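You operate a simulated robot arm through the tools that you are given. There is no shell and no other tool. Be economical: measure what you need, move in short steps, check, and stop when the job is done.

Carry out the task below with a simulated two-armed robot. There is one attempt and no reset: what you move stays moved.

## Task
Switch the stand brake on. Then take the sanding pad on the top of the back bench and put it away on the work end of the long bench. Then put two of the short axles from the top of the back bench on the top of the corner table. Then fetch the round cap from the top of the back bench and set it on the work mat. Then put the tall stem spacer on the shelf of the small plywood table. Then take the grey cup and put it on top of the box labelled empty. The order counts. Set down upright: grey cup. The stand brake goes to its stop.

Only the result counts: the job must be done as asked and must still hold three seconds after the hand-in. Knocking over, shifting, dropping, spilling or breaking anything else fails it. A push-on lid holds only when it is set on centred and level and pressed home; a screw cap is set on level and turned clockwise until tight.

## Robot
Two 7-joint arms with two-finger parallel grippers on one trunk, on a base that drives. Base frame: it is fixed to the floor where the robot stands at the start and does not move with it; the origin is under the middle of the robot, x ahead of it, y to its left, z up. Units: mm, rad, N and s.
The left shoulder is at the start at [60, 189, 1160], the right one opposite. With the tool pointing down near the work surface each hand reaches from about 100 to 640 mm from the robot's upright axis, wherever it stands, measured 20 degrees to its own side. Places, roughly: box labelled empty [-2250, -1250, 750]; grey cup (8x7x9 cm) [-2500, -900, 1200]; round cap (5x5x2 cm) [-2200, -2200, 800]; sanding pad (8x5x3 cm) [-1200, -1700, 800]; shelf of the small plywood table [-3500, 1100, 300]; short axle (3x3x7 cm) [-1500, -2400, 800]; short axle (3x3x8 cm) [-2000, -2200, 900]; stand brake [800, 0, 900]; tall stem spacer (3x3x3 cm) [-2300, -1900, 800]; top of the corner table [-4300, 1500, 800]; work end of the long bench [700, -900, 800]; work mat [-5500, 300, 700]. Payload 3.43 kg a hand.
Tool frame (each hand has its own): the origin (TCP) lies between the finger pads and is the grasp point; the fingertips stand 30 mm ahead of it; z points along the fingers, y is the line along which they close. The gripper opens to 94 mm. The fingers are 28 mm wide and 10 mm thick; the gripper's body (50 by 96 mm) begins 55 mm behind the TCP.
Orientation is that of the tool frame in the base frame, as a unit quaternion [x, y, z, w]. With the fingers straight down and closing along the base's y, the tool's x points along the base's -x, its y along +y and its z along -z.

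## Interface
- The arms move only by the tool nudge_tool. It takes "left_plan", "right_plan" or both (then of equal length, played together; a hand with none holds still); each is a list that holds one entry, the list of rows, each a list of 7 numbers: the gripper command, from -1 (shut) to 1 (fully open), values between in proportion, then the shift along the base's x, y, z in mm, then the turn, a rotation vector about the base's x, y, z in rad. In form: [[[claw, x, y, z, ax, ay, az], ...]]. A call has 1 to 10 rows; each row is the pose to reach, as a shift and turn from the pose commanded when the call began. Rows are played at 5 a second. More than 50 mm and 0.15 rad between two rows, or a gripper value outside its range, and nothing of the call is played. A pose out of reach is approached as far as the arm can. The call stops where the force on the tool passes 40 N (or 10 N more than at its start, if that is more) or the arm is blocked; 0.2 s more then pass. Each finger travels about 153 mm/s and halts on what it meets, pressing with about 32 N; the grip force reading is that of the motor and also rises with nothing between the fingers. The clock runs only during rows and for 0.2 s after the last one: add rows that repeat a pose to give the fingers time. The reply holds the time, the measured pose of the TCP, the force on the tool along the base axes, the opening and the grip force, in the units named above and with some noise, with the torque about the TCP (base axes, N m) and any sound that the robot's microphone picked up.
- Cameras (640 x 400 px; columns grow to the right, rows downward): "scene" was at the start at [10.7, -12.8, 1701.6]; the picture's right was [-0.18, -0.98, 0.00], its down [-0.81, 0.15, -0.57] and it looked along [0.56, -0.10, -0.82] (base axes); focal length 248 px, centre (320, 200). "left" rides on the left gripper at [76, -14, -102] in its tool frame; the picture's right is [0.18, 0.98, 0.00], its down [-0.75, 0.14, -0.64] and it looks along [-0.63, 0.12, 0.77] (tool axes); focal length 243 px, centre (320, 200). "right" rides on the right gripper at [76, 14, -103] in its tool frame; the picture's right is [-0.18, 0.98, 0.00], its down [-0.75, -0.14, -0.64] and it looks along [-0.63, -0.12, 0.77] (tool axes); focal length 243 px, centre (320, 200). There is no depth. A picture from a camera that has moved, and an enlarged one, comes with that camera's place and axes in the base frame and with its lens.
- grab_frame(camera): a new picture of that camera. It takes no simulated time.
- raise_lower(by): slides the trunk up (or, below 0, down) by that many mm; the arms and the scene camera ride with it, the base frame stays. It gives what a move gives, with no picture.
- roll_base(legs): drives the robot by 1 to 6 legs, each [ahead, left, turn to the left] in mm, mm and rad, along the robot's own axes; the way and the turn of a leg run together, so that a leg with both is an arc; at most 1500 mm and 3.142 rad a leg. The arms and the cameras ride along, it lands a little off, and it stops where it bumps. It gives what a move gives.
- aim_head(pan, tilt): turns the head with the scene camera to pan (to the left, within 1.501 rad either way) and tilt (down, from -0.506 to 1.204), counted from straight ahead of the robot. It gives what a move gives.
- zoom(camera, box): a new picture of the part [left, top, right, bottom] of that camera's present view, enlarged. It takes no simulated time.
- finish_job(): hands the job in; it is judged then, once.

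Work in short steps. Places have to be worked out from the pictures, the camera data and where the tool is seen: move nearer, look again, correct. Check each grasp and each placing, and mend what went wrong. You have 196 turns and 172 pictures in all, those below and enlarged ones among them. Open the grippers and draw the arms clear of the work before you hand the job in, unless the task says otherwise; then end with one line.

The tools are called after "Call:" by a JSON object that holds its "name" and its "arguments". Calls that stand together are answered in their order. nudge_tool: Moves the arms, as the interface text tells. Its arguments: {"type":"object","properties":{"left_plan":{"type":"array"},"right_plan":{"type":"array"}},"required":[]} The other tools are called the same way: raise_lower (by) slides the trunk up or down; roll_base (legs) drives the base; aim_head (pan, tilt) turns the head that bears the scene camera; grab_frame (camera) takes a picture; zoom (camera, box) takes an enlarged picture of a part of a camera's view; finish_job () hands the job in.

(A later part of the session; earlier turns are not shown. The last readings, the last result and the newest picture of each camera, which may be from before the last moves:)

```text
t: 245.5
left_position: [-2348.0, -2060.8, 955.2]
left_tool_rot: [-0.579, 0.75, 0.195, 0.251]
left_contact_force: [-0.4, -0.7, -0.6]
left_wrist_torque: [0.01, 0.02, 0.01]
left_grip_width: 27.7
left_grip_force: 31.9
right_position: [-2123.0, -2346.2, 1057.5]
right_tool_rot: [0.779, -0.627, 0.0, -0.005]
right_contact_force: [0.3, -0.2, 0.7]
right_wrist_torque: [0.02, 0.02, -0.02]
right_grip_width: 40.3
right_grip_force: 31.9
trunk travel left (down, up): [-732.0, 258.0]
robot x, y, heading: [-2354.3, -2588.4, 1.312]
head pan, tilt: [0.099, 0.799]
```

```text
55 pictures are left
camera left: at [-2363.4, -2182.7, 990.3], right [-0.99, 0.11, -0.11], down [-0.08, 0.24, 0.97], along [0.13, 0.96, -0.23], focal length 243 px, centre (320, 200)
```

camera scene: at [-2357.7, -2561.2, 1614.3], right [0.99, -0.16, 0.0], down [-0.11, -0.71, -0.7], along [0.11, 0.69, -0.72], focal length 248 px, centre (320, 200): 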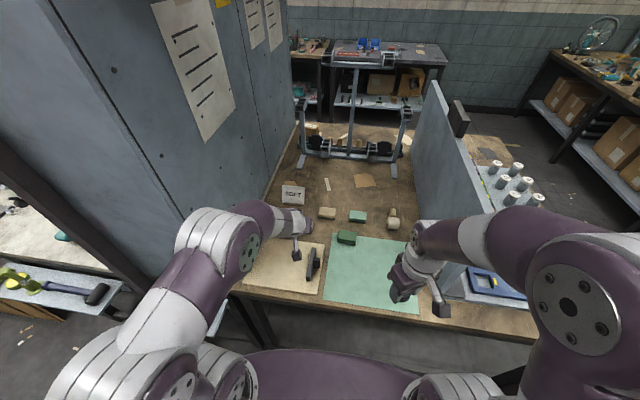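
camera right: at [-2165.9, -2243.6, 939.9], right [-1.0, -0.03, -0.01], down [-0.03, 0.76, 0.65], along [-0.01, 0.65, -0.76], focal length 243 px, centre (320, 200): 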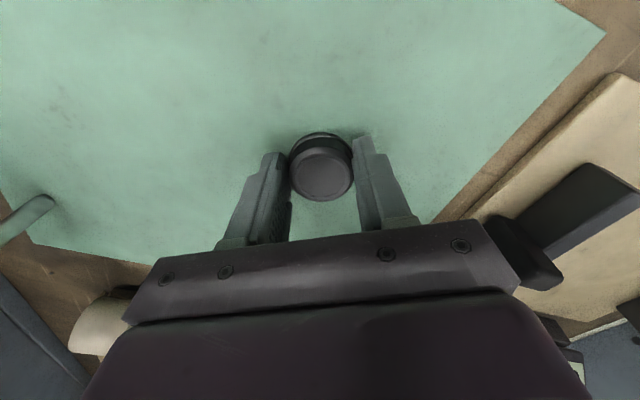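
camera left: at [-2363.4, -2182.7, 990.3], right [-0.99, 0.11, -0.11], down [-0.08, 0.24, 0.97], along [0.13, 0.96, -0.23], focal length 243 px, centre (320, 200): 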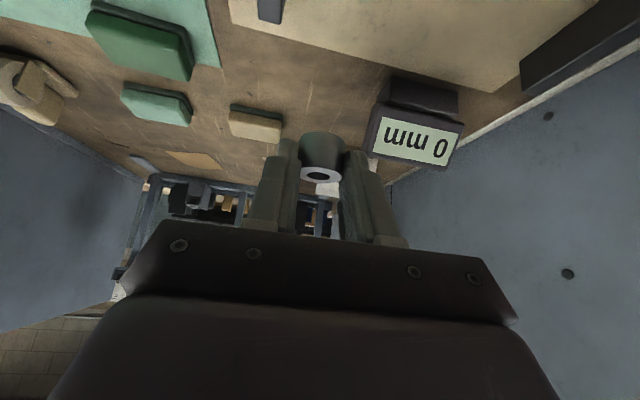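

The spacer is held upright. I draw the left hand in, back off from the bench and strafe left out of the corridor.

Call:
{"name": "nudge_tool", "arguments": {"left_plan": [[[-1, -10, -40, 15, 0, 0, 0], [-1, -20, -80, 30, 0, 0, 0], [-1, -30, -120, 45, 0, 0, 0], [-1, -40, -160, 60, 0, 0, 0], [-1, -50, -195, 75, 0, 0, 0]]]}}

Call:
{"name": "roll_base", "arguments": {"legs": [[-250, 0, -0.01], [0, 1350, 0], [0, 1360, 0]]}}

Call:
{"name": "roll_base", "arguments": {"legs": [[1250, 130, 0], [1180, 134, 0], [0, 0, 1.57]]}}

Call:
{"name": "aim_head", "arguments": {"pan": 0, "tilt": 0.7}}

Call:
{"name": "grab_frame", "arguments": {"camera": "scene"}}

```text
t: 246.7
left_position: [-2399.5, -2251.2, 1027.1]
left_tool_rot: [-0.578, 0.751, 0.194, 0.253]
left_contact_force: [0.3, -0.5, -0.3]
left_wrist_torque: [-0.01, -0.02, 0.01]
left_grip_width: 27.3
left_grip_force: 32.0
left hand out of reach, approached as far as the arm can: row 1
right_position: [-2122.7, -2346.4, 1057.5]
right_tool_rot: [0.779, -0.628, 0.001, -0.005]
right_contact_force: [-1.0, 0.9, -1.6]
right_wrist_torque: [0.05, 0.0, -0.02]
right_grip_width: 40.2
right_grip_force: 31.8
trunk travel left (down, up): [-732.0, 258.0]
robot x, y, heading: [-2352.3, -2586.6, 1.316]
head pan, tilt: [0.099, 0.799]
```

```text
t: 261.4
left_position: [-5077.0, -1744.1, 1025.3]
left_tool_rot: [-0.57, 0.758, 0.192, 0.254]
left_contact_force: [0.1, 0.2, -0.4]
left_wrist_torque: [0.0, -0.05, 0.01]
left_grip_width: 27.2
left_grip_force: 32.3
right_position: [-4803.8, -1845.8, 1056.4]
right_tool_rot: [0.771, -0.637, 0.0, -0.006]
right_contact_force: [0.9, 1.1, -1.1]
right_wrist_torque: [0.01, -0.03, -0.02]
right_grip_width: 40.3
right_grip_force: 31.4
trunk travel left (down, up): [-732.0, 258.0]
robot x, y, heading: [-5040.0, -2076.5, 1.287]
head pan, tilt: [0.099, 0.799]
```

```text
t: 277.1
left_position: [-4930.3, 318.7, 1025.5]
left_tool_rot: [0.935, -0.159, -0.314, -0.052]
left_contact_force: [-0.6, -0.4, 0.1]
left_wrist_torque: [-0.02, 0.01, -0.02]
left_grip_width: 26.9
left_grip_force: 31.5
right_position: [-4814.0, 585.2, 1055.8]
right_tool_rot: [0.998, 0.069, -0.003, -0.004]
right_contact_force: [0.3, -0.2, -0.8]
right_wrist_torque: [0.01, 0.02, 0.03]
right_grip_width: 40.2
right_grip_force: 32.3
trunk travel left (down, up): [-732.0, 258.0]
robot x, y, heading: [-4591.0, 334.9, 2.804]
head pan, tilt: [0.099, 0.799]
```

```text
t: 277.8
left_position: [-4930.3, 318.8, 1026.2]
left_tool_rot: [0.935, -0.159, -0.314, -0.053]
left_contact_force: [-0.2, 0.3, -1.1]
left_wrist_torque: [0.0, 0.02, 0.0]
left_grip_width: 26.9
left_grip_force: 32.2
right_position: [-4815.8, 586.6, 1055.4]
right_tool_rot: [0.998, 0.068, -0.002, -0.005]
right_contact_force: [-0.1, 0.1, 0.0]
right_wrist_torque: [0.01, 0.01, 0.02]
right_grip_width: 40.2
right_grip_force: 31.3
trunk travel left (down, up): [-732.0, 258.0]
robot x, y, heading: [-4590.9, 336.8, 2.806]
head pan, tilt: [0.0, 0.7]
```

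```text
54 pictures are left
camera scene: at [-4617.6, 344.5, 1622.5], right [0.33, 0.94, 0.0], down [0.61, -0.21, -0.76], along [-0.72, 0.25, -0.64], focal length 248 px, centre (320, 200)
```

scene: 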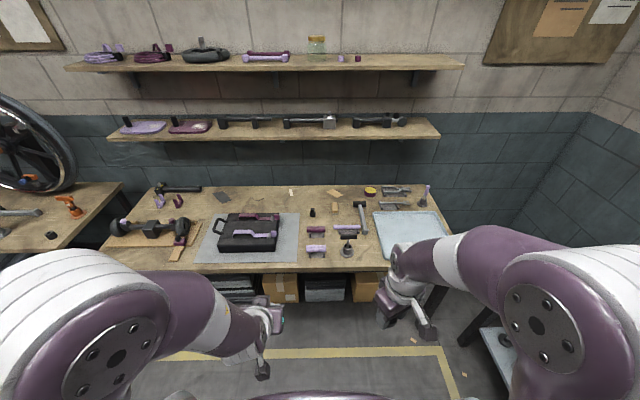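

The grey mat under the case matches the given place. I zoom to find the free strip.

Call:
{"name": "zoom", "arguments": {"camera": "scene", "box": [180, 180, 460, 290]}}

```text
2.29 times, centred on (320, 235) of scene
camera zoom: at [-4617.6, 344.5, 1622.5], right [0.33, 0.94, 0.0], down [0.61, -0.21, -0.76], along [-0.72, 0.25, -0.64], focal length 566 px, centre (320, 120)
```

zoom: 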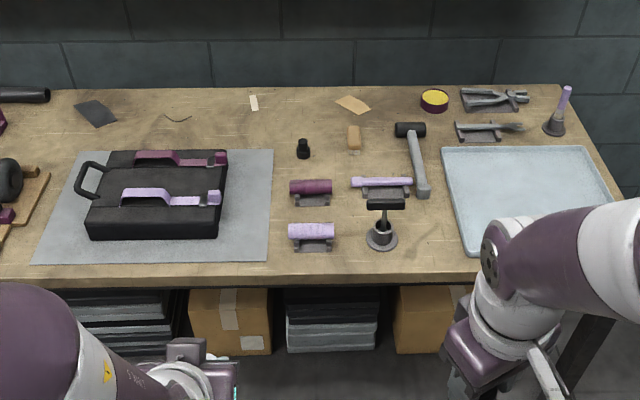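

The free strip is to the right of the case; I aim at its front right part, about [-5335, 446]. I drive in front of it.

Call:
{"name": "roll_base", "arguments": {"legs": [[220, 170, 0]]}}

Call:
{"name": "nudge_tool", "arguments": {"right_plan": [[[-1, -40, -10, 0, 0, 0, 0], [-1, -80, -20, 0, 0, 0, 0], [-1, -120, -30, -5, 0, 0, 0], [-1, -150, -40, -30, 0, 0, 0], [-1, -180, -50, -60, 0, 0, 0]]]}}

Call:
{"name": "grab_frame", "arguments": {"camera": "right"}}

Call:
{"name": "grab_frame", "arguments": {"camera": "scene"}}

```text
t: 279.8
left_position: [-5197.8, 230.1, 1025.9]
left_tool_rot: [0.935, -0.157, -0.314, -0.052]
left_contact_force: [-0.7, 0.6, -0.1]
left_wrist_torque: [0.0, -0.03, -0.03]
left_grip_width: 27.1
left_grip_force: 32.1
right_position: [-5081.6, 497.6, 1057.8]
right_tool_rot: [0.998, 0.07, -0.004, -0.005]
right_contact_force: [-0.8, -0.7, 0.2]
right_wrist_torque: [0.0, -0.02, -0.02]
right_grip_width: 40.3
right_grip_force: 32.1
trunk travel left (down, up): [-732.0, 258.0]
robot x, y, heading: [-4864.0, 247.7, 2.811]
head pan, tilt: [0.0, 0.7]
```

```text
t: 281.0
left_position: [-5197.3, 230.7, 1026.3]
left_tool_rot: [0.936, -0.156, -0.313, -0.051]
left_contact_force: [0.0, 1.1, -0.7]
left_wrist_torque: [0.0, 0.03, -0.02]
left_grip_width: 26.9
left_grip_force: 31.9
right_position: [-5263.2, 445.9, 996.8]
right_tool_rot: [0.998, 0.069, -0.003, -0.004]
right_contact_force: [0.1, 0.0, -0.2]
right_wrist_torque: [0.02, -0.01, -0.01]
right_grip_width: 40.0
right_grip_force: 31.6
trunk travel left (down, up): [-732.0, 258.0]
robot x, y, heading: [-4858.0, 249.7, 2.809]
head pan, tilt: [0.0, 0.7]
```

```text
52 pictures are left
camera right: at [-5185.3, 442.5, 1100.4], right [-0.05, -1.0, -0.01], down [-0.76, 0.03, 0.65], along [-0.64, 0.04, -0.76], focal length 243 px, centre (320, 200)
```

right: 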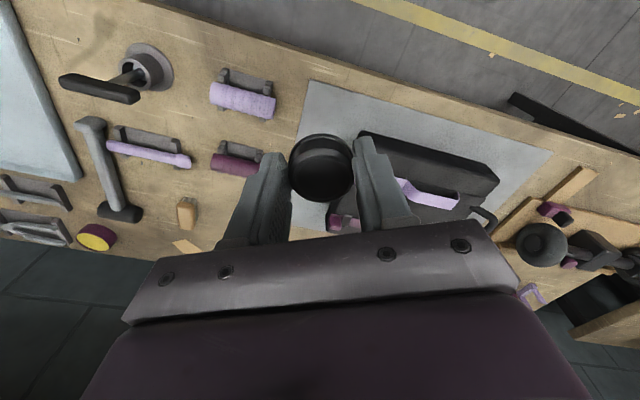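

```text
51 pictures are left
camera scene: at [-4886.1, 256.6, 1622.5], right [0.33, 0.95, 0.0], down [0.61, -0.21, -0.76], along [-0.72, 0.25, -0.65], focal length 248 px, centre (320, 200)
```

scene: 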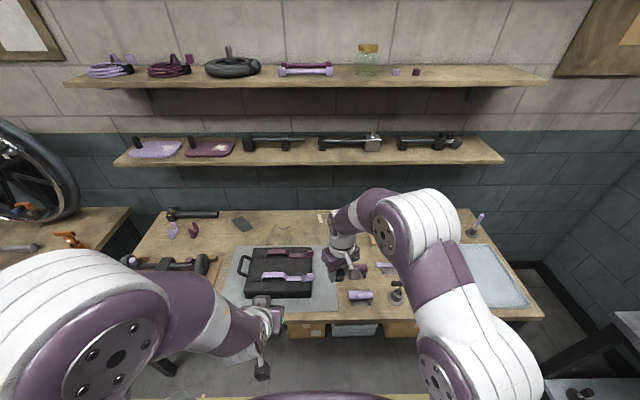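

The mat lies at z ≈ 700, its right front corner at [-5285, 467]. I move the cap above [-5350, 447] and go down halfway.

Call:
{"name": "nudge_tool", "arguments": {"right_plan": [[[-1, -30, 0, -25, 0, 0, 0], [-1, -60, 0, -60, 0, 0, 0], [-1, -87, 1, -95, 0, 0, 0], [-1, -87, 1, -140, 0, 0, 0], [-1, -87, 1, -180, 0, 0, 0], [-1, -87, 1, -215, 0, 0, 0]]]}}

Call:
{"name": "grab_frame", "arguments": {"camera": "right"}}

```text
t: 282.4
left_position: [-5196.3, 230.4, 1026.1]
left_tool_rot: [0.935, -0.156, -0.315, -0.051]
left_contact_force: [0.4, 0.2, -0.4]
left_wrist_torque: [0.0, 0.0, 0.01]
left_grip_width: 26.9
left_grip_force: 31.8
right_position: [-5347.8, 448.4, 780.6]
right_tool_rot: [0.998, 0.07, -0.002, -0.004]
right_contact_force: [0.0, 0.1, -0.6]
right_wrist_torque: [0.0, -0.01, 0.01]
right_grip_width: 40.2
right_grip_force: 32.4
trunk travel left (down, up): [-732.0, 258.0]
robot x, y, heading: [-4863.4, 246.2, 2.811]
head pan, tilt: [0.0, 0.7]
```

```text
50 pictures are left
camera right: at [-5270.8, 444.1, 883.3], right [-0.05, -1.0, -0.01], down [-0.76, 0.03, 0.65], along [-0.65, 0.03, -0.76], focal length 243 px, centre (320, 200)
```

right: 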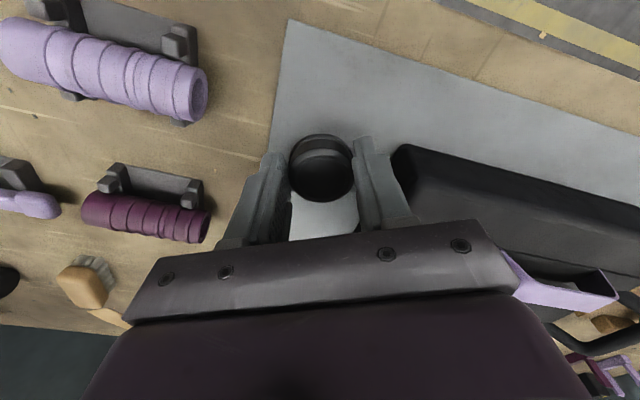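

I shift 20 mm to the front, away from the case, and lower slowly to contact.

Call:
{"name": "nudge_tool", "arguments": {"right_plan": [[[-1, 20, -5, 0, 0, 0, 0], [-1, 20, -5, -20, 0, 0, 0], [-1, 20, -5, -32, 0, 0, 0], [-1, 20, -5, -38, 0, 0, 0], [-1, 20, -5, -42, 0, 0, 0], [-1, 20, -5, -46, 0, 0, 0], [-1, 20, -5, -50, 0, 0, 0], [-1, 20, -5, -54, 0, 0, 0]]]}}

Call:
{"name": "grab_frame", "arguments": {"camera": "right"}}

```text
t: 284.2
left_position: [-5193.0, 230.1, 1027.8]
left_tool_rot: [0.934, -0.157, -0.315, -0.053]
left_contact_force: [-0.3, -1.0, 0.4]
left_wrist_torque: [-0.02, -0.01, -0.01]
left_grip_width: 27.2
left_grip_force: 31.4
right_position: [-5328.5, 443.6, 734.3]
right_tool_rot: [0.998, 0.069, -0.006, -0.005]
right_contact_force: [11.3, -0.6, 23.5]
right_wrist_torque: [-0.23, -0.35, 0.08]
right_grip_width: 40.3
right_grip_force: 32.1
trunk travel left (down, up): [-732.0, 258.0]
robot x, y, heading: [-4860.7, 248.0, 2.812]
head pan, tilt: [0.0, 0.7]
stopped in row 8 (right hand): the force on the tool passed its limit at 49 N (the readings are from after the stop); the commanded pose is now the measured one
```

```text
49 pictures are left
camera right: at [-5250.1, 439.7, 836.0], right [-0.05, -1.0, -0.01], down [-0.76, 0.03, 0.65], along [-0.65, 0.04, -0.76], focal length 243 px, centre (320, 200)
```

right: 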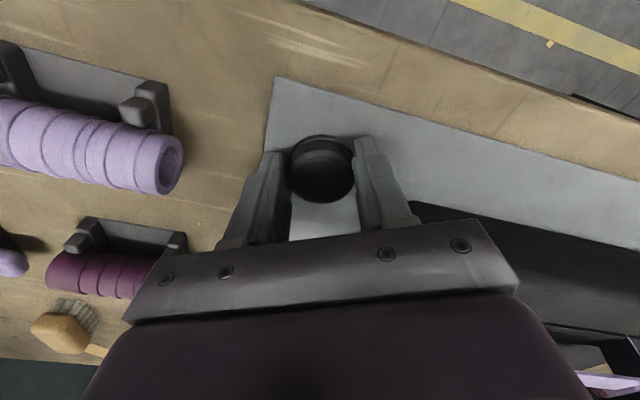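

Contact on the mat; the cap is fully inside it. I release and rise.

Call:
{"name": "nudge_tool", "arguments": {"right_plan": [[[-1, 0, 0, 1, 0, 0, 0], [-0.3, 0, 0, 2, 0, 0, 0], [0.2, 0, 0, 2, 0, 0, 0], [0.2, 0, 0, 3, 0, 0, 0], [0.2, 0, 0, 40, 0, 0, 0], [0.2, 0, 0, 85, 0, 0, 0]]]}}

Call:
{"name": "grab_frame", "arguments": {"camera": "right"}}

```text
t: 285.6
left_position: [-5195.2, 230.7, 1025.4]
left_tool_rot: [0.935, -0.156, -0.314, -0.052]
left_contact_force: [-0.1, 0.4, -0.2]
left_wrist_torque: [0.02, 0.0, 0.03]
left_grip_width: 27.2
left_grip_force: 32.5
right_position: [-5328.0, 444.5, 816.2]
right_tool_rot: [0.998, 0.07, -0.004, -0.004]
right_contact_force: [0.3, -0.2, -0.3]
right_wrist_torque: [-0.01, -0.02, -0.01]
right_grip_width: 56.4
right_grip_force: 0.2
trunk travel left (down, up): [-732.0, 258.0]
robot x, y, heading: [-4860.3, 247.6, 2.807]
head pan, tilt: [0.0, 0.7]
```

```text
48 pictures are left
camera right: at [-5249.5, 439.6, 918.9], right [-0.05, -1.0, -0.01], down [-0.76, 0.03, 0.65], along [-0.65, 0.04, -0.76], focal length 243 px, centre (320, 200)
```

right: 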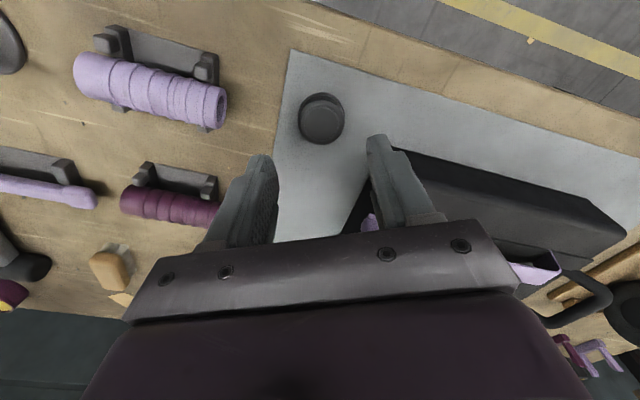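

The cap lies flat on the mat. I withdraw the right hand, then drive to the small plywood table.

Call:
{"name": "nudge_tool", "arguments": {"right_plan": [[[0.2, 0, 0, 45, 0, 0, 0], [0.2, 10, 0, 90, 0, 0, 0], [0.2, 40, 5, 125, 0, 0, 0], [0.2, 80, 10, 150, 0, 0, 0], [0.2, 120, 20, 175, 0, 0, 0], [0.2, 160, 30, 200, 0, 0, 0], [0.2, 200, 40, 220, 0, 0, 0]]]}}

Call:
{"name": "roll_base", "arguments": {"legs": [[-320, 0, 0], [0, 0, -1.508], [100, -790, 0]]}}

Call:
{"name": "aim_head", "arguments": {"pan": 0, "tilt": 0.6}}

Call:
{"name": "grab_frame", "arguments": {"camera": "scene"}}

```text
t: 287.2
left_position: [-5195.2, 230.0, 1026.9]
left_tool_rot: [0.935, -0.157, -0.315, -0.052]
left_contact_force: [0.2, 0.3, 0.0]
left_wrist_torque: [-0.02, 0.02, 0.01]
left_grip_width: 27.1
left_grip_force: 31.9
right_position: [-5126.7, 484.4, 1038.5]
right_tool_rot: [0.998, 0.07, -0.005, -0.005]
right_contact_force: [-0.6, 0.1, 0.2]
right_wrist_torque: [0.02, 0.01, 0.02]
right_grip_width: 56.2
right_grip_force: 0.2
trunk travel left (down, up): [-732.0, 258.0]
robot x, y, heading: [-4859.0, 246.3, 2.805]
head pan, tilt: [0.0, 0.7]
```

```text
t: 296.9
left_position: [-3798.2, 350.1, 1026.5]
left_tool_rot: [-0.567, 0.76, 0.19, 0.255]
left_contact_force: [-0.4, -0.2, -0.2]
left_wrist_torque: [-0.03, -0.01, -0.05]
left_grip_width: 27.2
left_grip_force: 32.1
right_position: [-3542.3, 294.7, 1036.9]
right_tool_rot: [0.768, -0.64, 0.0, -0.005]
right_contact_force: [0.1, 0.4, 0.9]
right_wrist_torque: [0.04, 0.0, 0.01]
right_grip_width: 56.2
right_grip_force: 0.1
trunk travel left (down, up): [-732.0, 258.0]
robot x, y, heading: [-3766.0, 14.9, 1.285]
head pan, tilt: [0.0, 0.7]
```

```text
t: 297.6
left_position: [-3798.9, 348.9, 1026.1]
left_tool_rot: [-0.566, 0.76, 0.192, 0.255]
left_contact_force: [-0.1, -0.5, 0.0]
left_wrist_torque: [-0.02, -0.01, -0.01]
left_grip_width: 27.3
left_grip_force: 32.1
right_position: [-3542.7, 294.8, 1037.2]
right_tool_rot: [0.769, -0.639, -0.001, -0.007]
right_contact_force: [-0.1, 0.5, -0.1]
right_wrist_torque: [0.01, -0.03, 0.0]
right_grip_width: 56.3
right_grip_force: 0.1
trunk travel left (down, up): [-732.0, 258.0]
robot x, y, heading: [-3763.9, 15.3, 1.28]
head pan, tilt: [0.0, 0.6]
```

```text
47 pictures are left
camera scene: at [-3757.3, 43.0, 1631.1], right [0.96, -0.28, 0.0], down [-0.16, -0.54, -0.82], along [0.23, 0.79, -0.57], focal length 248 px, centre (320, 200)
```

scene: 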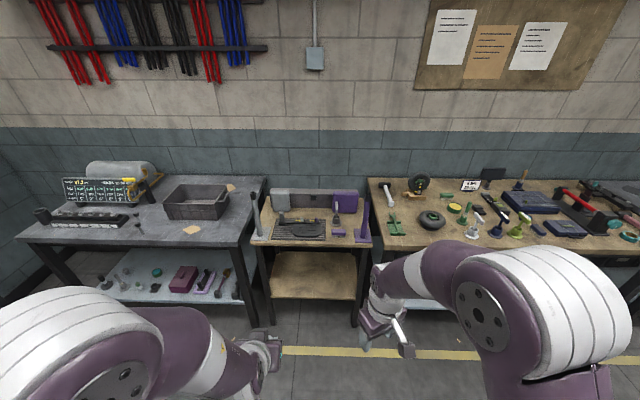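

The plywood shelf is the empty board under the small table, front edge near [-3537, 910] at z ≈ 300. I retract the right hand, drive nearer, lower the trunk and look.

Call:
{"name": "nudge_tool", "arguments": {"right_plan": [[[0.2, -8, -38, 0, 0, 0, 0], [0.2, -16, -76, 0, 0, 0, 0], [0.2, -24, -110, 0, 0, 0, 0]]]}}

Call:
{"name": "roll_base", "arguments": {"legs": [[300, -46, 0]]}}

Call:
{"name": "raise_lower", "arguments": {"by": -400}}

Call:
{"name": "aim_head", "arguments": {"pan": 0.1, "tilt": 0.7}}

Call:
{"name": "grab_frame", "arguments": {"camera": "scene"}}

Call:
{"name": "grab_frame", "arguments": {"camera": "left"}}

```text
t: 298.4
left_position: [-3798.8, 349.2, 1027.8]
left_tool_rot: [-0.567, 0.759, 0.191, 0.254]
left_contact_force: [-0.2, -0.6, -0.4]
left_wrist_torque: [0.0, -0.02, 0.03]
left_grip_width: 26.8
left_grip_force: 31.8
right_position: [-3567.4, 183.4, 1036.8]
right_tool_rot: [0.768, -0.64, -0.001, -0.006]
right_contact_force: [-0.3, -0.9, -0.7]
right_wrist_torque: [0.03, 0.0, 0.01]
right_grip_width: 56.2
right_grip_force: 0.1
trunk travel left (down, up): [-732.0, 258.0]
robot x, y, heading: [-3770.1, 17.6, 1.283]
head pan, tilt: [0.0, 0.6]
```

```text
t: 300.4
left_position: [-3671.0, 618.9, 1026.1]
left_tool_rot: [-0.568, 0.759, 0.191, 0.255]
left_contact_force: [0.8, -0.7, 0.4]
left_wrist_torque: [-0.02, 0.03, 0.02]
left_grip_width: 26.9
left_grip_force: 31.8
right_position: [-3439.8, 453.8, 1035.5]
right_tool_rot: [0.769, -0.639, 0.0, -0.005]
right_contact_force: [0.3, 0.3, -0.3]
right_wrist_torque: [-0.02, 0.03, 0.0]
right_grip_width: 56.6
right_grip_force: 0.1
trunk travel left (down, up): [-732.0, 258.0]
robot x, y, heading: [-3637.3, 281.4, 1.282]
head pan, tilt: [0.0, 0.6]
```

```text
t: 304.2
left_position: [-3669.8, 618.3, 625.1]
left_tool_rot: [-0.568, 0.759, 0.191, 0.254]
left_contact_force: [-0.7, -0.3, 0.4]
left_wrist_torque: [0.03, -0.02, 0.01]
left_grip_width: 27.0
left_grip_force: 31.9
right_position: [-3438.3, 454.4, 636.7]
right_tool_rot: [0.769, -0.639, 0.0, -0.005]
right_contact_force: [-0.1, -0.3, -0.2]
right_wrist_torque: [-0.02, -0.04, 0.0]
right_grip_width: 56.4
right_grip_force: 0.1
trunk travel left (down, up): [-332.0, 658.0]
robot x, y, heading: [-3638.0, 284.0, 1.283]
head pan, tilt: [0.0, 0.6]
```

```text
t: 304.9
left_position: [-3671.3, 619.4, 626.3]
left_tool_rot: [-0.567, 0.76, 0.19, 0.255]
left_contact_force: [0.2, 0.0, -0.6]
left_wrist_torque: [-0.01, 0.0, 0.0]
left_grip_width: 26.9
left_grip_force: 32.1
right_position: [-3439.3, 453.3, 635.5]
right_tool_rot: [0.769, -0.64, 0.0, -0.007]
right_contact_force: [0.0, 0.5, 0.8]
right_wrist_torque: [-0.02, 0.02, 0.0]
right_grip_width: 56.4
right_grip_force: 0.0
trunk travel left (down, up): [-332.0, 658.0]
robot x, y, heading: [-3638.6, 286.3, 1.28]
head pan, tilt: [0.099, 0.7]
```

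```text
46 pictures are left
camera scene: at [-3639.1, 310.6, 1222.5], right [0.98, -0.19, 0.0], down [-0.12, -0.63, -0.77], along [0.14, 0.75, -0.64], focal length 248 px, centre (320, 200)
```

scene: 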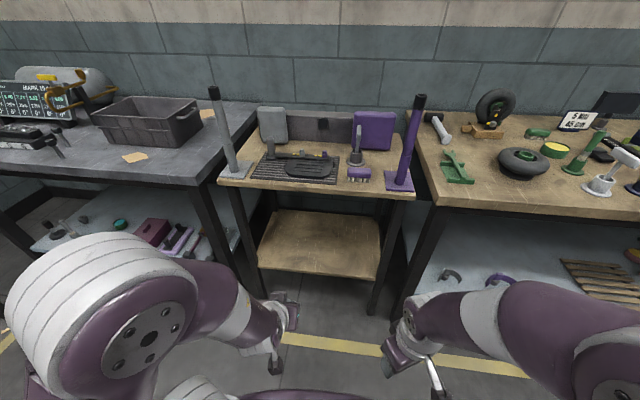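

```text
45 pictures are left
camera left: at [-3690.4, 497.0, 661.8], right [-0.98, 0.14, -0.11], down [-0.07, 0.24, 0.97], along [0.16, 0.96, -0.23], focal length 243 px, centre (320, 200)
```

left: 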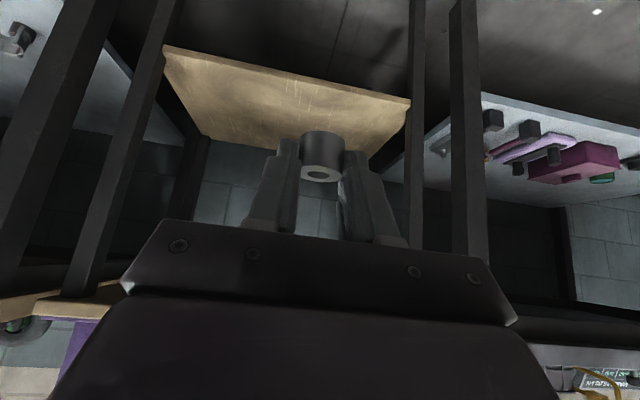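

The shelf's front edge centre is near [-3543, 918]; I aim for [-3513, 1000]. I roll forward 190 mm, then take the hand down and in towards the shelf.

Call:
{"name": "roll_base", "arguments": {"legs": [[190, 0, 0]]}}

Call:
{"name": "nudge_tool", "arguments": {"left_plan": [[[-1, 8, 18, -40, 0, 0, 0], [-1, 16, 36, -80, 0, 0, 0], [-1, 26, 54, -120, 0, 0, 0], [-1, 36, 72, -160, 0, 0, 0], [-1, 46, 90, -195, 0, 0, 0], [-1, 58, 110, -225, 0, 0, 0], [-1, 70, 130, -245, 0, 0, 0], [-1, 80, 150, -255, 0, 0, 0]]]}}

Call:
{"name": "grab_frame", "arguments": {"camera": "left"}}

Call:
{"name": "grab_frame", "arguments": {"camera": "scene"}}

```text
t: 306.5
left_position: [-3617.8, 799.2, 626.5]
left_tool_rot: [-0.567, 0.76, 0.191, 0.255]
left_contact_force: [-0.1, 0.3, -0.6]
left_wrist_torque: [0.0, -0.02, 0.0]
left_grip_width: 27.1
left_grip_force: 31.2
right_position: [-3386.0, 634.9, 636.3]
right_tool_rot: [0.769, -0.639, 0.0, -0.006]
right_contact_force: [-0.5, 0.4, -1.0]
right_wrist_torque: [-0.01, 0.01, 0.0]
right_grip_width: 56.4
right_grip_force: 0.0
trunk travel left (down, up): [-332.0, 658.0]
robot x, y, heading: [-3585.2, 463.3, 1.283]
head pan, tilt: [0.099, 0.7]
```

```text
t: 308.3
left_position: [-3535.5, 948.0, 369.8]
left_tool_rot: [-0.567, 0.76, 0.19, 0.255]
left_contact_force: [-0.2, 0.2, -0.7]
left_wrist_torque: [0.02, 0.01, 0.01]
left_grip_width: 27.0
left_grip_force: 31.8
right_position: [-3384.5, 633.5, 636.7]
right_tool_rot: [0.769, -0.639, -0.001, -0.006]
right_contact_force: [-1.0, 0.3, -0.3]
right_wrist_torque: [-0.04, 0.0, 0.0]
right_grip_width: 56.5
right_grip_force: 0.1
trunk travel left (down, up): [-332.0, 658.0]
robot x, y, heading: [-3584.9, 464.1, 1.279]
head pan, tilt: [0.099, 0.7]
```

```text
44 pictures are left
camera left: at [-3555.2, 826.3, 405.5], right [-0.98, 0.14, -0.11], down [-0.07, 0.25, 0.97], along [0.16, 0.96, -0.23], focal length 243 px, centre (320, 200)
```

left: 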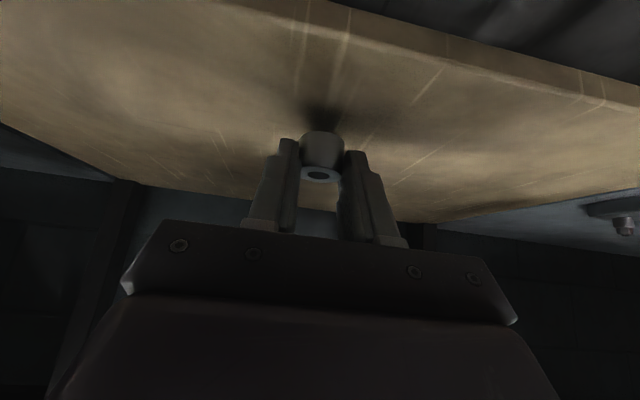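

```text
43 pictures are left
camera scene: at [-3585.8, 490.8, 1222.5], right [0.98, -0.19, 0.0], down [-0.12, -0.63, -0.76], along [0.14, 0.75, -0.64], focal length 248 px, centre (320, 200)
```

scene: 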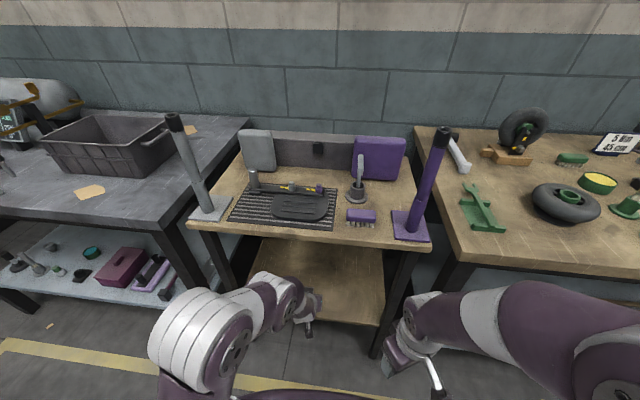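

The hand is over the shelf. I move 45 mm further in and lower to contact.

Call:
{"name": "nudge_tool", "arguments": {"left_plan": [[[-1, 10, 22, -8, 0, 0, 0], [-1, 20, 43, -15, 0, 0, 0], [-1, 20, 43, -24, 0, 0, 0], [-1, 20, 43, -30, 0, 0, 0], [-1, 20, 43, -34, 0, 0, 0], [-1, 20, 43, -38, 0, 0, 0], [-1, 20, 43, -42, 0, 0, 0], [-1, 20, 43, -46, 0, 0, 0]]]}}

```text
t: 309.3
left_position: [-3514.6, 997.5, 350.4]
left_tool_rot: [-0.565, 0.757, 0.196, 0.264]
left_contact_force: [0.4, -2.9, 19.8]
left_wrist_torque: [0.12, 0.22, 0.02]
left_grip_width: 26.9
left_grip_force: 32.5
right_position: [-3386.7, 632.2, 636.7]
right_tool_rot: [0.769, -0.639, -0.001, -0.007]
right_contact_force: [-0.8, 0.7, 0.6]
right_wrist_torque: [-0.01, -0.01, 0.0]
right_grip_width: 56.5
right_grip_force: 0.1
trunk travel left (down, up): [-332.0, 658.0]
robot x, y, heading: [-3582.5, 465.2, 1.282]
head pan, tilt: [0.099, 0.7]
stopped in row 5 (left hand): the force on the tool passed its limit at 48 N (the readings are from after the stop); the commanded pose is now the measured one
```

Contact at z 350, so the shelf is at about 316. I check with the camera before opening.

Call:
{"name": "grab_frame", "arguments": {"camera": "left"}}

```text
42 pictures are left
camera left: at [-3533.3, 875.3, 383.1], right [-0.98, 0.14, -0.12], down [-0.08, 0.23, 0.97], along [0.16, 0.96, -0.21], focal length 243 px, centre (320, 200)
```

left: 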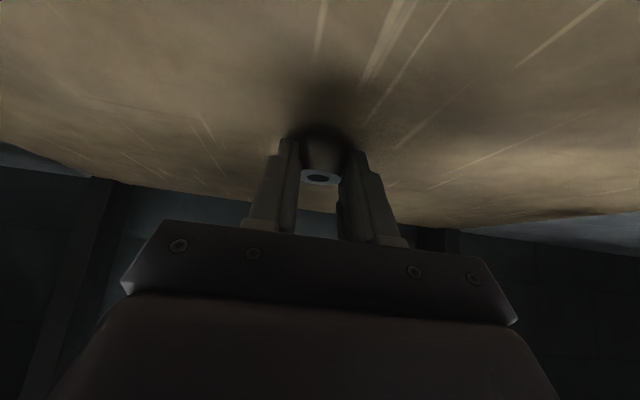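

It stands on the shelf. I open slowly and withdraw along the tool axis.

Call:
{"name": "nudge_tool", "arguments": {"left_plan": [[[-0.6, 0, 0, 1, 0, 0, 0], [-0.4, 0, 0, 1, 0, 0, 0], [-0.3, 0, 0, 1, 0, 0, 0], [0.0, 0, 0, 1, 0, 0, 0], [0.0, -4, -12, 16, 0, 0, 0], [0.0, -8, -26, 34, 0, 0, 0], [0.0, -14, -48, 60, 0, 0, 0]]]}}

Call:
{"name": "grab_frame", "arguments": {"camera": "left"}}

```text
t: 310.9
left_position: [-3528.4, 947.2, 405.5]
left_tool_rot: [-0.568, 0.757, 0.193, 0.259]
left_contact_force: [-0.1, 1.4, 0.1]
left_wrist_torque: [-0.01, 0.05, 0.0]
left_grip_width: 46.9
left_grip_force: 0.0
right_position: [-3385.3, 633.4, 636.2]
right_tool_rot: [0.769, -0.64, 0.0, -0.006]
right_contact_force: [0.5, -0.4, -0.1]
right_wrist_torque: [-0.01, 0.0, 0.01]
right_grip_width: 56.4
right_grip_force: 0.1
trunk travel left (down, up): [-332.0, 658.0]
robot x, y, heading: [-3585.7, 463.4, 1.287]
head pan, tilt: [0.099, 0.7]
```

```text
41 pictures are left
camera left: at [-3548.0, 824.5, 439.3], right [-0.98, 0.14, -0.11], down [-0.08, 0.23, 0.97], along [0.16, 0.96, -0.22], focal length 243 px, centre (320, 200)
```

left: 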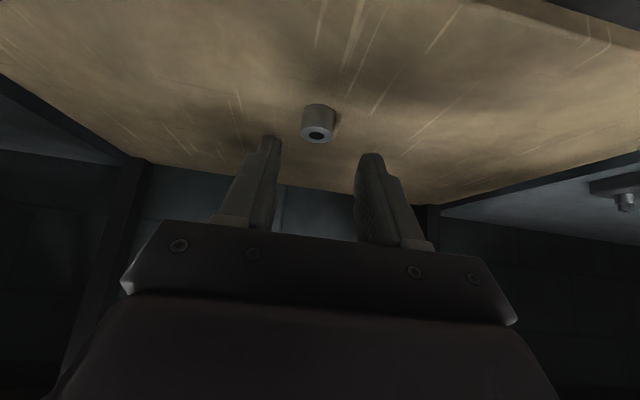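

The spacer stands on the shelf. I withdraw the hand fully, back off, raise the trunk and drive round towards the cup.

Call:
{"name": "nudge_tool", "arguments": {"left_plan": [[[0.0, -14, -40, 20, 0, 0, 0], [0.0, -28, -80, 45, 0, 0, 0], [0.0, -42, -115, 80, 0, 0, 0], [0.0, -55, -145, 115, 0, 0, 0], [0.0, -65, -165, 155, 0, 0, 0]]]}}

Call:
{"name": "roll_base", "arguments": {"legs": [[-280, 0, 0]]}}

Call:
{"name": "raise_lower", "arguments": {"by": 500}}

Call:
{"name": "roll_base", "arguments": {"legs": [[0, 0, -3.128], [-125, 1413, 0]]}}

Call:
{"name": "aim_head", "arguments": {"pan": 0, "tilt": 0.45}}

Call:
{"name": "grab_frame", "arguments": {"camera": "scene"}}

```text
refused: row 3 steps farther than a row can; nothing moved
```

```text
t: 312.8
left_position: [-3608.1, 682.1, 404.3]
left_tool_rot: [-0.568, 0.756, 0.194, 0.259]
left_contact_force: [-0.4, -1.4, 0.0]
left_wrist_torque: [-0.02, -0.02, -0.01]
left_grip_width: 47.0
left_grip_force: 0.2
right_position: [-3464.6, 368.3, 637.4]
right_tool_rot: [0.771, -0.637, 0.0, -0.006]
right_contact_force: [0.0, 1.0, 0.5]
right_wrist_torque: [-0.01, -0.01, -0.01]
right_grip_width: 56.4
right_grip_force: 0.0
trunk travel left (down, up): [-332.0, 658.0]
robot x, y, heading: [-3662.8, 197.1, 1.286]
head pan, tilt: [0.099, 0.7]
```

```text
refused: 500 is not a number from -400 to 400
```

```text
t: 327.0
left_position: [-2288.1, -458.9, 404.8]
left_tool_rot: [0.739, 0.591, -0.254, 0.202]
left_contact_force: [-0.6, 0.0, -0.4]
left_wrist_torque: [-0.01, 0.0, 0.01]
left_grip_width: 47.3
left_grip_force: 0.1
right_position: [-2451.4, -154.5, 636.9]
right_tool_rot: [0.613, 0.79, -0.006, 0.001]
right_contact_force: [-0.8, -0.1, -0.1]
right_wrist_torque: [-0.01, 0.01, -0.02]
right_grip_width: 56.3
right_grip_force: 0.0
trunk travel left (down, up): [-332.0, 658.0]
robot x, y, heading: [-2264.7, 28.5, -1.79]
head pan, tilt: [0.099, 0.7]
```

```text
t: 327.8
left_position: [-2288.6, -458.8, 404.9]
left_tool_rot: [0.739, 0.591, -0.254, 0.202]
left_contact_force: [0.3, 0.0, 0.5]
left_wrist_torque: [0.01, -0.01, -0.01]
left_grip_width: 47.1
left_grip_force: 0.1
right_position: [-2450.7, -155.1, 637.3]
right_tool_rot: [0.613, 0.79, -0.006, 0.001]
right_contact_force: [-0.5, 0.9, 0.3]
right_wrist_torque: [0.01, 0.05, -0.01]
right_grip_width: 56.2
right_grip_force: 0.1
trunk travel left (down, up): [-332.0, 658.0]
robot x, y, heading: [-2260.2, 29.2, -1.792]
head pan, tilt: [0.0, 0.45]
```

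```text
40 pictures are left
camera scene: at [-2270.7, -3.2, 1244.6], right [-0.98, 0.22, 0.0], down [0.1, 0.43, -0.9], along [-0.2, -0.88, -0.44], focal length 248 px, centre (320, 200)
```

scene: 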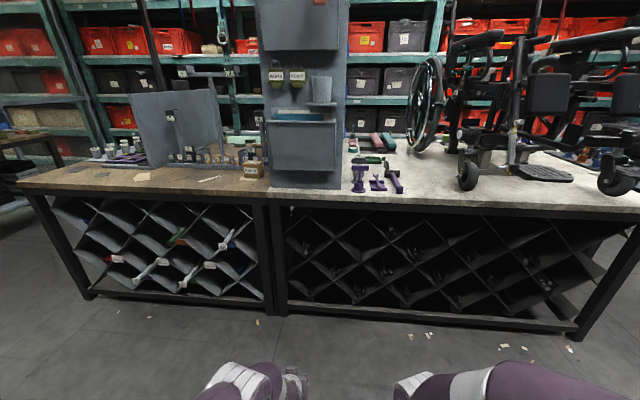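

The panel end shows the cup at (321, 90) and the EMPTY box at (253, 165). I raise the trunk and zoom.

Call:
{"name": "raise_lower", "arguments": {"by": 400}}

Call:
{"name": "zoom", "arguments": {"camera": "scene", "box": [190, 80, 410, 270]}}

```text
t: 331.6
left_position: [-2288.1, -458.0, 805.9]
left_tool_rot: [0.739, 0.591, -0.254, 0.202]
left_contact_force: [0.2, 0.0, -0.1]
left_wrist_torque: [-0.03, 0.02, -0.01]
left_grip_width: 47.2
left_grip_force: 0.1
right_position: [-2451.4, -154.5, 1037.4]
right_tool_rot: [0.613, 0.79, -0.006, 0.001]
right_contact_force: [0.1, -0.4, -0.4]
right_wrist_torque: [0.01, 0.01, -0.02]
right_grip_width: 56.6
right_grip_force: 0.1
trunk travel left (down, up): [-732.0, 258.0]
robot x, y, heading: [-2261.6, 29.9, -1.794]
head pan, tilt: [0.0, 0.45]
```

```text
2.11 times, centred on (300, 175) of scene
camera zoom: at [-2270.7, -3.3, 1644.7], right [-0.98, 0.22, 0.0], down [0.1, 0.42, -0.9], along [-0.2, -0.88, -0.44], focal length 521 px, centre (362, 253)
```

zoom: 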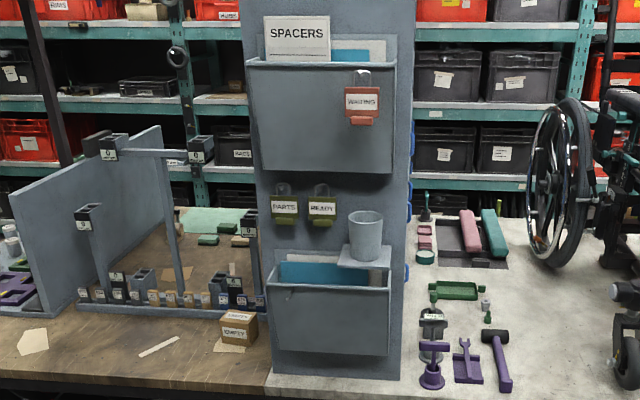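

The cup centre triangulates to [-2493, -944, 1209] on its bracket, with pockets above and below, so I'll grasp it horizontally from the front. I raise the left hand and pitch it to horizontal.

Call:
{"name": "nudge_tool", "arguments": {"left_plan": [[[0.0, 5, 18, 44, -0.11, 0.025, 0], [0.0, 10, 36, 88, -0.22, 0.05, 0], [0.0, 15, 54, 132, -0.33, 0.074, 0], [0.5, 20, 72, 176, -0.44, 0.099, 0], [1, 25, 90, 220, -0.55, 0.124, 0], [1, 30, 108, 264, -0.66, 0.149, 0], [1, 35, 126, 308, -0.77, 0.173, 0], [1, 40, 144, 352, -0.878, 0.198, 0]]]}}

Call:
{"name": "roll_base", "arguments": {"legs": [[0, 0, -0.045], [250, -30, 0]]}}

Call:
{"name": "grab_frame", "arguments": {"camera": "scene"}}

Call:
{"name": "grab_frame", "arguments": {"camera": "left"}}

```text
t: 333.4
left_position: [-2271.1, -390.1, 1104.9]
left_tool_rot: [0.641, 0.511, -0.448, 0.357]
left_contact_force: [-0.2, -0.1, -0.3]
left_wrist_torque: [0.01, 0.04, 0.02]
left_grip_width: 94.1
left_grip_force: 0.1
left hand out of reach, approached as far as the arm can: row 4, 5, 6, 7, 8
right_position: [-2449.4, -153.7, 1037.0]
right_tool_rot: [0.613, 0.79, -0.006, 0.001]
right_contact_force: [0.0, -0.9, 0.4]
right_wrist_torque: [0.02, 0.0, -0.02]
right_grip_width: 56.4
right_grip_force: 0.0
trunk travel left (down, up): [-732.0, 258.0]
robot x, y, heading: [-2261.6, 28.3, -1.795]
head pan, tilt: [0.0, 0.45]
```

```text
t: 335.6
left_position: [-2385.4, -626.4, 1105.2]
left_tool_rot: [0.652, 0.497, -0.455, 0.347]
left_contact_force: [0.0, 0.1, -0.3]
left_wrist_torque: [0.0, 0.01, -0.02]
left_grip_width: 93.9
left_grip_force: 0.0
right_position: [-2554.4, -383.3, 1034.7]
right_tool_rot: [0.631, 0.776, -0.006, 0.001]
right_contact_force: [0.4, 0.7, -0.5]
right_wrist_torque: [-0.01, -0.05, -0.03]
right_grip_width: 56.3
right_grip_force: 0.0
trunk travel left (down, up): [-732.0, 258.0]
robot x, y, heading: [-2363.0, -209.5, -1.839]
head pan, tilt: [0.0, 0.45]
```

```text
38 pictures are left
camera scene: at [-2367.6, -240.1, 1644.7], right [-0.97, 0.26, 0.0], down [0.11, 0.42, -0.9], along [-0.24, -0.87, -0.44], focal length 248 px, centre (320, 200)
```

scene: 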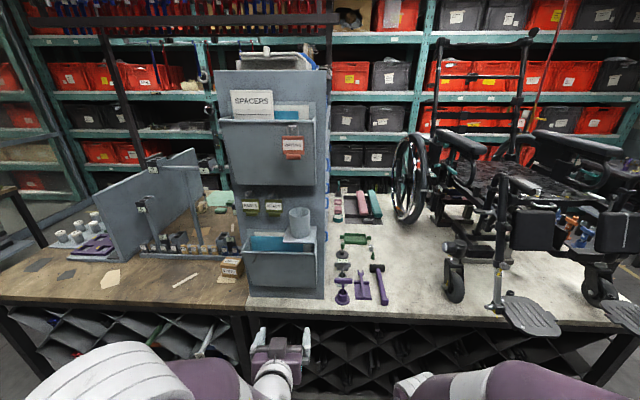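

```text
37 pictures are left
camera left: at [-2365.0, -505.3, 1068.4], right [0.96, -0.2, -0.17], down [0.23, 0.29, 0.93], along [-0.14, -0.93, 0.33], focal length 243 px, centre (320, 200)
```

left: 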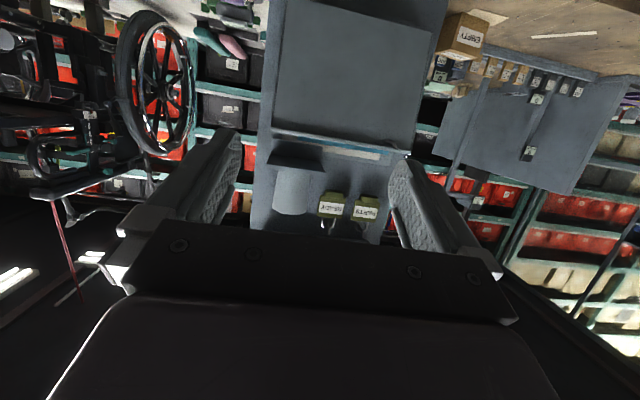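

The hand is pitched 70°, which suits both cup and box. I raise the trunk 110 mm, roll 150 mm closer, and zoom on the cup.

Call:
{"name": "raise_lower", "arguments": {"by": 110}}

Call:
{"name": "roll_base", "arguments": {"legs": [[150, 0, 0]]}}

Call:
{"name": "zoom", "arguments": {"camera": "scene", "box": [170, 150, 370, 350]}}

Call:
{"name": "grab_frame", "arguments": {"camera": "left"}}

```text
t: 337.1
left_position: [-2385.9, -627.1, 1214.6]
left_tool_rot: [0.653, 0.497, -0.456, 0.346]
left_contact_force: [-0.1, 0.0, -0.2]
left_wrist_torque: [-0.01, 0.0, 0.0]
left_grip_width: 94.0
left_grip_force: 0.0
right_position: [-2555.1, -384.3, 1146.6]
right_tool_rot: [0.63, 0.777, -0.006, 0.001]
right_contact_force: [-0.9, 0.4, -0.1]
right_wrist_torque: [-0.03, -0.02, -0.02]
right_grip_width: 56.4
right_grip_force: 0.1
trunk travel left (down, up): [-842.0, 148.0]
robot x, y, heading: [-2357.5, -210.7, -1.83]
head pan, tilt: [0.0, 0.45]
```

```text
t: 338.4
left_position: [-2424.9, -769.4, 1215.9]
left_tool_rot: [0.652, 0.496, -0.456, 0.347]
left_contact_force: [-0.4, -0.1, -0.3]
left_wrist_torque: [0.0, 0.0, 0.01]
left_grip_width: 94.1
left_grip_force: 0.1
right_position: [-2593.5, -526.5, 1147.2]
right_tool_rot: [0.63, 0.776, -0.006, 0.002]
right_contact_force: [-0.8, -0.5, -0.4]
right_wrist_torque: [0.02, -0.03, 0.0]
right_grip_width: 56.2
right_grip_force: 0.1
trunk travel left (down, up): [-842.0, 148.0]
robot x, y, heading: [-2398.7, -354.0, -1.836]
head pan, tilt: [0.0, 0.45]
```

```text
2.00 times, centred on (270, 250) of scene
camera zoom: at [-2406.5, -383.0, 1754.8], right [-0.96, 0.26, 0.0], down [0.11, 0.42, -0.9], along [-0.24, -0.87, -0.43], focal length 495 px, centre (420, 100)
```

zoom: 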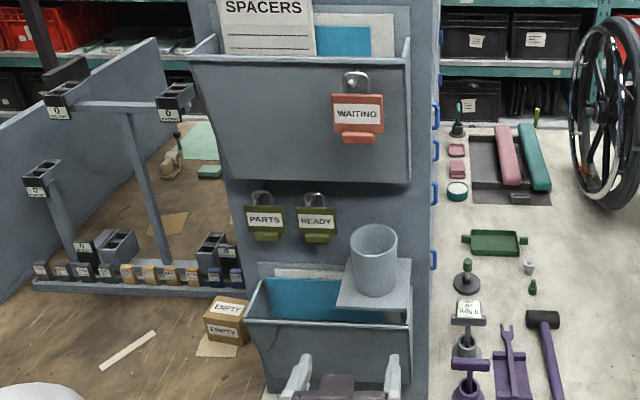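

```text
35 pictures are left
camera left: at [-2404.5, -649.1, 1178.9], right [0.96, -0.2, -0.17], down [0.23, 0.29, 0.93], along [-0.14, -0.93, 0.33], focal length 243 px, centre (320, 200)
```

left: 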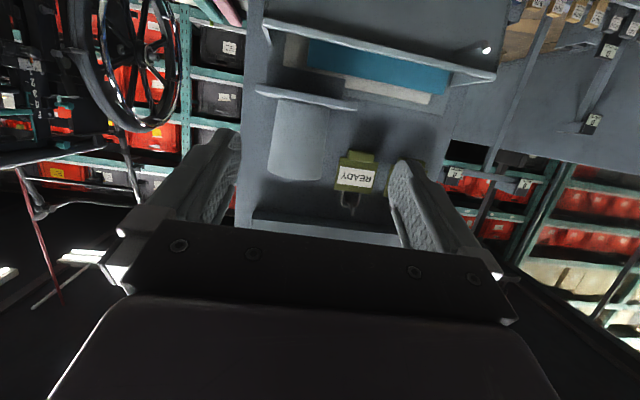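

Cup at [-2492, -947, 1213], bottom ≈ 1168; the READY tag is beside it above z 1220, so I grip at z 1200. I align in front first.

Call:
{"name": "nudge_tool", "arguments": {"left_plan": [[[1, -20, -25, -8, 0, 0, 0], [1, -38, -55, -15, 0, 0, 0], [1, -42, -80, -16, 0, 0, 0]]]}}

Call:
{"name": "grab_frame", "arguments": {"camera": "left"}}

Call:
{"name": "zoom", "arguments": {"camera": "scene", "box": [240, 230, 380, 370]}}

```text
t: 339.2
left_position: [-2468.7, -853.0, 1198.2]
left_tool_rot: [0.653, 0.497, -0.455, 0.346]
left_contact_force: [0.1, 0.7, 0.3]
left_wrist_torque: [-0.02, 0.02, 0.01]
left_grip_width: 94.1
left_grip_force: 0.1
right_position: [-2593.8, -530.4, 1145.8]
right_tool_rot: [0.631, 0.776, -0.005, 0.0]
right_contact_force: [0.1, 0.2, 0.4]
right_wrist_torque: [0.0, 0.0, -0.01]
right_grip_width: 56.2
right_grip_force: 0.0
trunk travel left (down, up): [-842.0, 148.0]
robot x, y, heading: [-2398.1, -354.3, -1.834]
head pan, tilt: [0.0, 0.45]
```

```text
34 pictures are left
camera left: at [-2448.3, -731.2, 1162.1], right [0.96, -0.2, -0.17], down [0.23, 0.29, 0.93], along [-0.14, -0.94, 0.33], focal length 243 px, centre (320, 200)
```

left: 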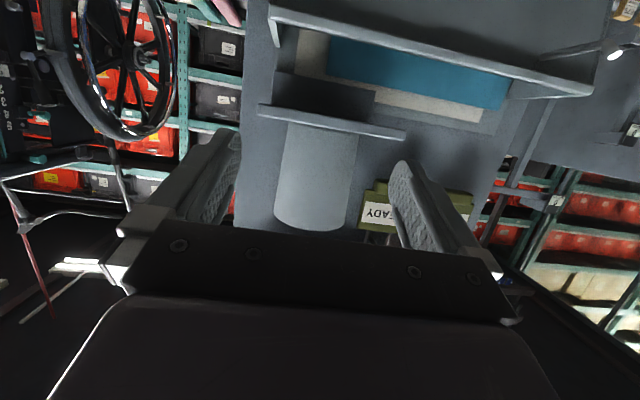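

```text
2.86 times, centred on (310, 300) of scene
camera zoom: at [-2407.0, -387.3, 1754.7], right [-0.96, 0.26, 0.0], down [0.11, 0.42, -0.9], along [-0.24, -0.87, -0.44], focal length 707 px, centre (349, -86)
```

zoom: 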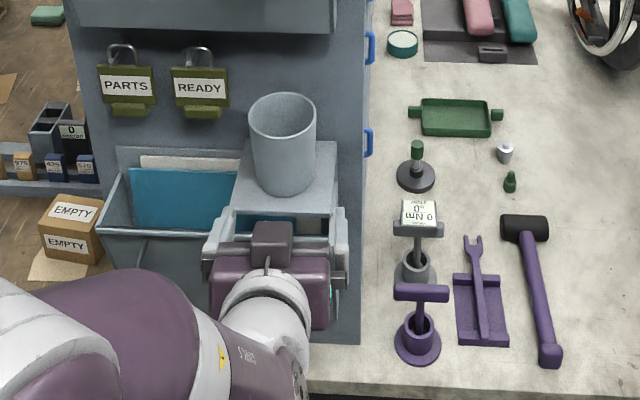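

Well centred; the tips will pass below the tag. I move straight in.

Call:
{"name": "nudge_tool", "arguments": {"left_plan": [[[1, -6, -25, 1, 0, 0, 0], [1, -12, -48, 2, 0, 0, 0], [1, -17, -68, 2, 0, 0, 0], [1, -21, -86, 2, 0, 0, 0]]]}}

Call:
{"name": "grab_frame", "arguments": {"camera": "left"}}

Call:
{"name": "zoom", "arguments": {"camera": "scene", "box": [240, 230, 380, 370]}}

```text
t: 340.2
left_position: [-2488.9, -937.7, 1202.0]
left_tool_rot: [0.653, 0.496, -0.456, 0.346]
left_contact_force: [0.0, 0.7, -0.4]
left_wrist_torque: [0.01, 0.02, -0.01]
left_grip_width: 93.9
left_grip_force: 0.0
right_position: [-2596.1, -529.1, 1145.8]
right_tool_rot: [0.632, 0.775, -0.006, 0.0]
right_contact_force: [0.0, 0.6, -0.7]
right_wrist_torque: [0.01, -0.03, -0.02]
right_grip_width: 56.4
right_grip_force: 0.1
trunk travel left (down, up): [-842.0, 148.0]
robot x, y, heading: [-2399.4, -354.5, -1.838]
head pan, tilt: [0.0, 0.45]
```

```text
32 pictures are left
camera left: at [-2467.6, -817.0, 1164.8], right [0.96, -0.2, -0.17], down [0.23, 0.29, 0.93], along [-0.14, -0.93, 0.33], focal length 243 px, centre (320, 200)
```

left: 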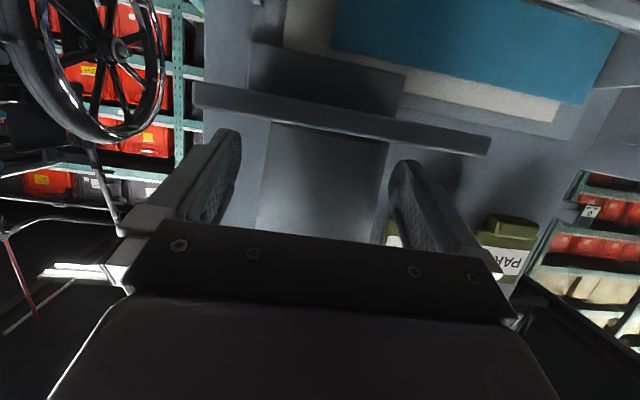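

```text
2.86 times, centred on (310, 300) of scene
camera zoom: at [-2407.6, -387.1, 1754.7], right [-0.96, 0.26, 0.0], down [0.11, 0.42, -0.9], along [-0.24, -0.87, -0.44], focal length 707 px, centre (349, -86)
```

zoom: 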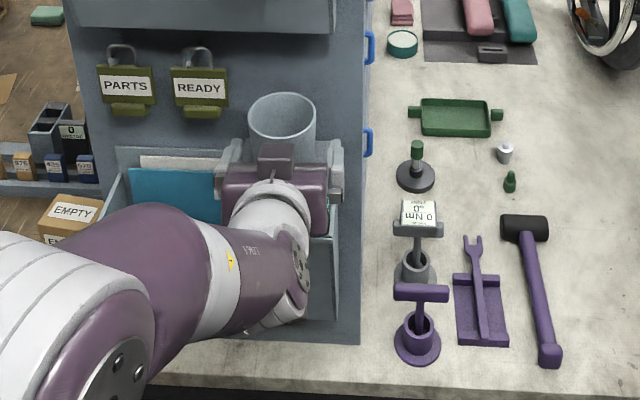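

The fingers straddle the cup, which is about 4 mm to the right. I correct and close.

Call:
{"name": "nudge_tool", "arguments": {"left_plan": [[[1, 3, -3, 0, 0, 0, 0], [0.8, 3, -4, 0, 0, 0, 0], [0.6, 3, -4, 0, 0, 0, 0], [0.3, 3, -4, 0, 0, 0, 0], [0.1, 3, -4, 0, 0, 0, 0], [0.1, 3, -4, 0, 0, 0, 0]]]}}

Call:
{"name": "grab_frame", "arguments": {"camera": "left"}}

```text
t: 341.6
left_position: [-2485.6, -941.7, 1199.9]
left_tool_rot: [0.652, 0.496, -0.456, 0.347]
left_contact_force: [0.4, -0.9, 0.9]
left_wrist_torque: [-0.01, -0.01, -0.01]
left_grip_width: 66.4
left_grip_force: 31.7
right_position: [-2595.3, -529.5, 1146.6]
right_tool_rot: [0.631, 0.776, -0.006, 0.0]
right_contact_force: [0.2, 0.6, -0.4]
right_wrist_torque: [-0.03, 0.02, 0.0]
right_grip_width: 56.6
right_grip_force: 0.1
trunk travel left (down, up): [-842.0, 148.0]
robot x, y, heading: [-2399.4, -357.7, -1.84]
head pan, tilt: [0.0, 0.45]
```

```text
30 pictures are left
camera left: at [-2465.3, -820.4, 1164.7], right [0.96, -0.2, -0.17], down [0.23, 0.29, 0.93], along [-0.14, -0.93, 0.33], focal length 243 px, centre (320, 200)
```

left: 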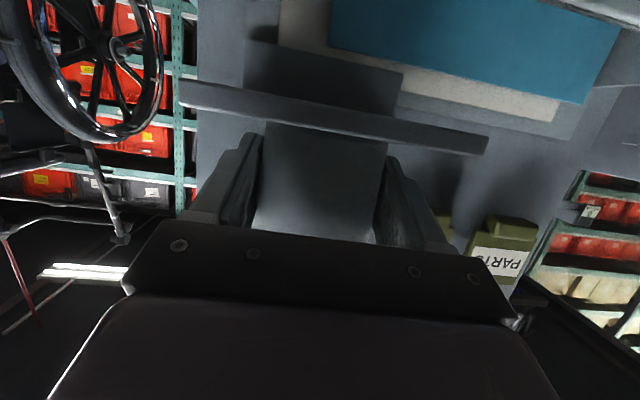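

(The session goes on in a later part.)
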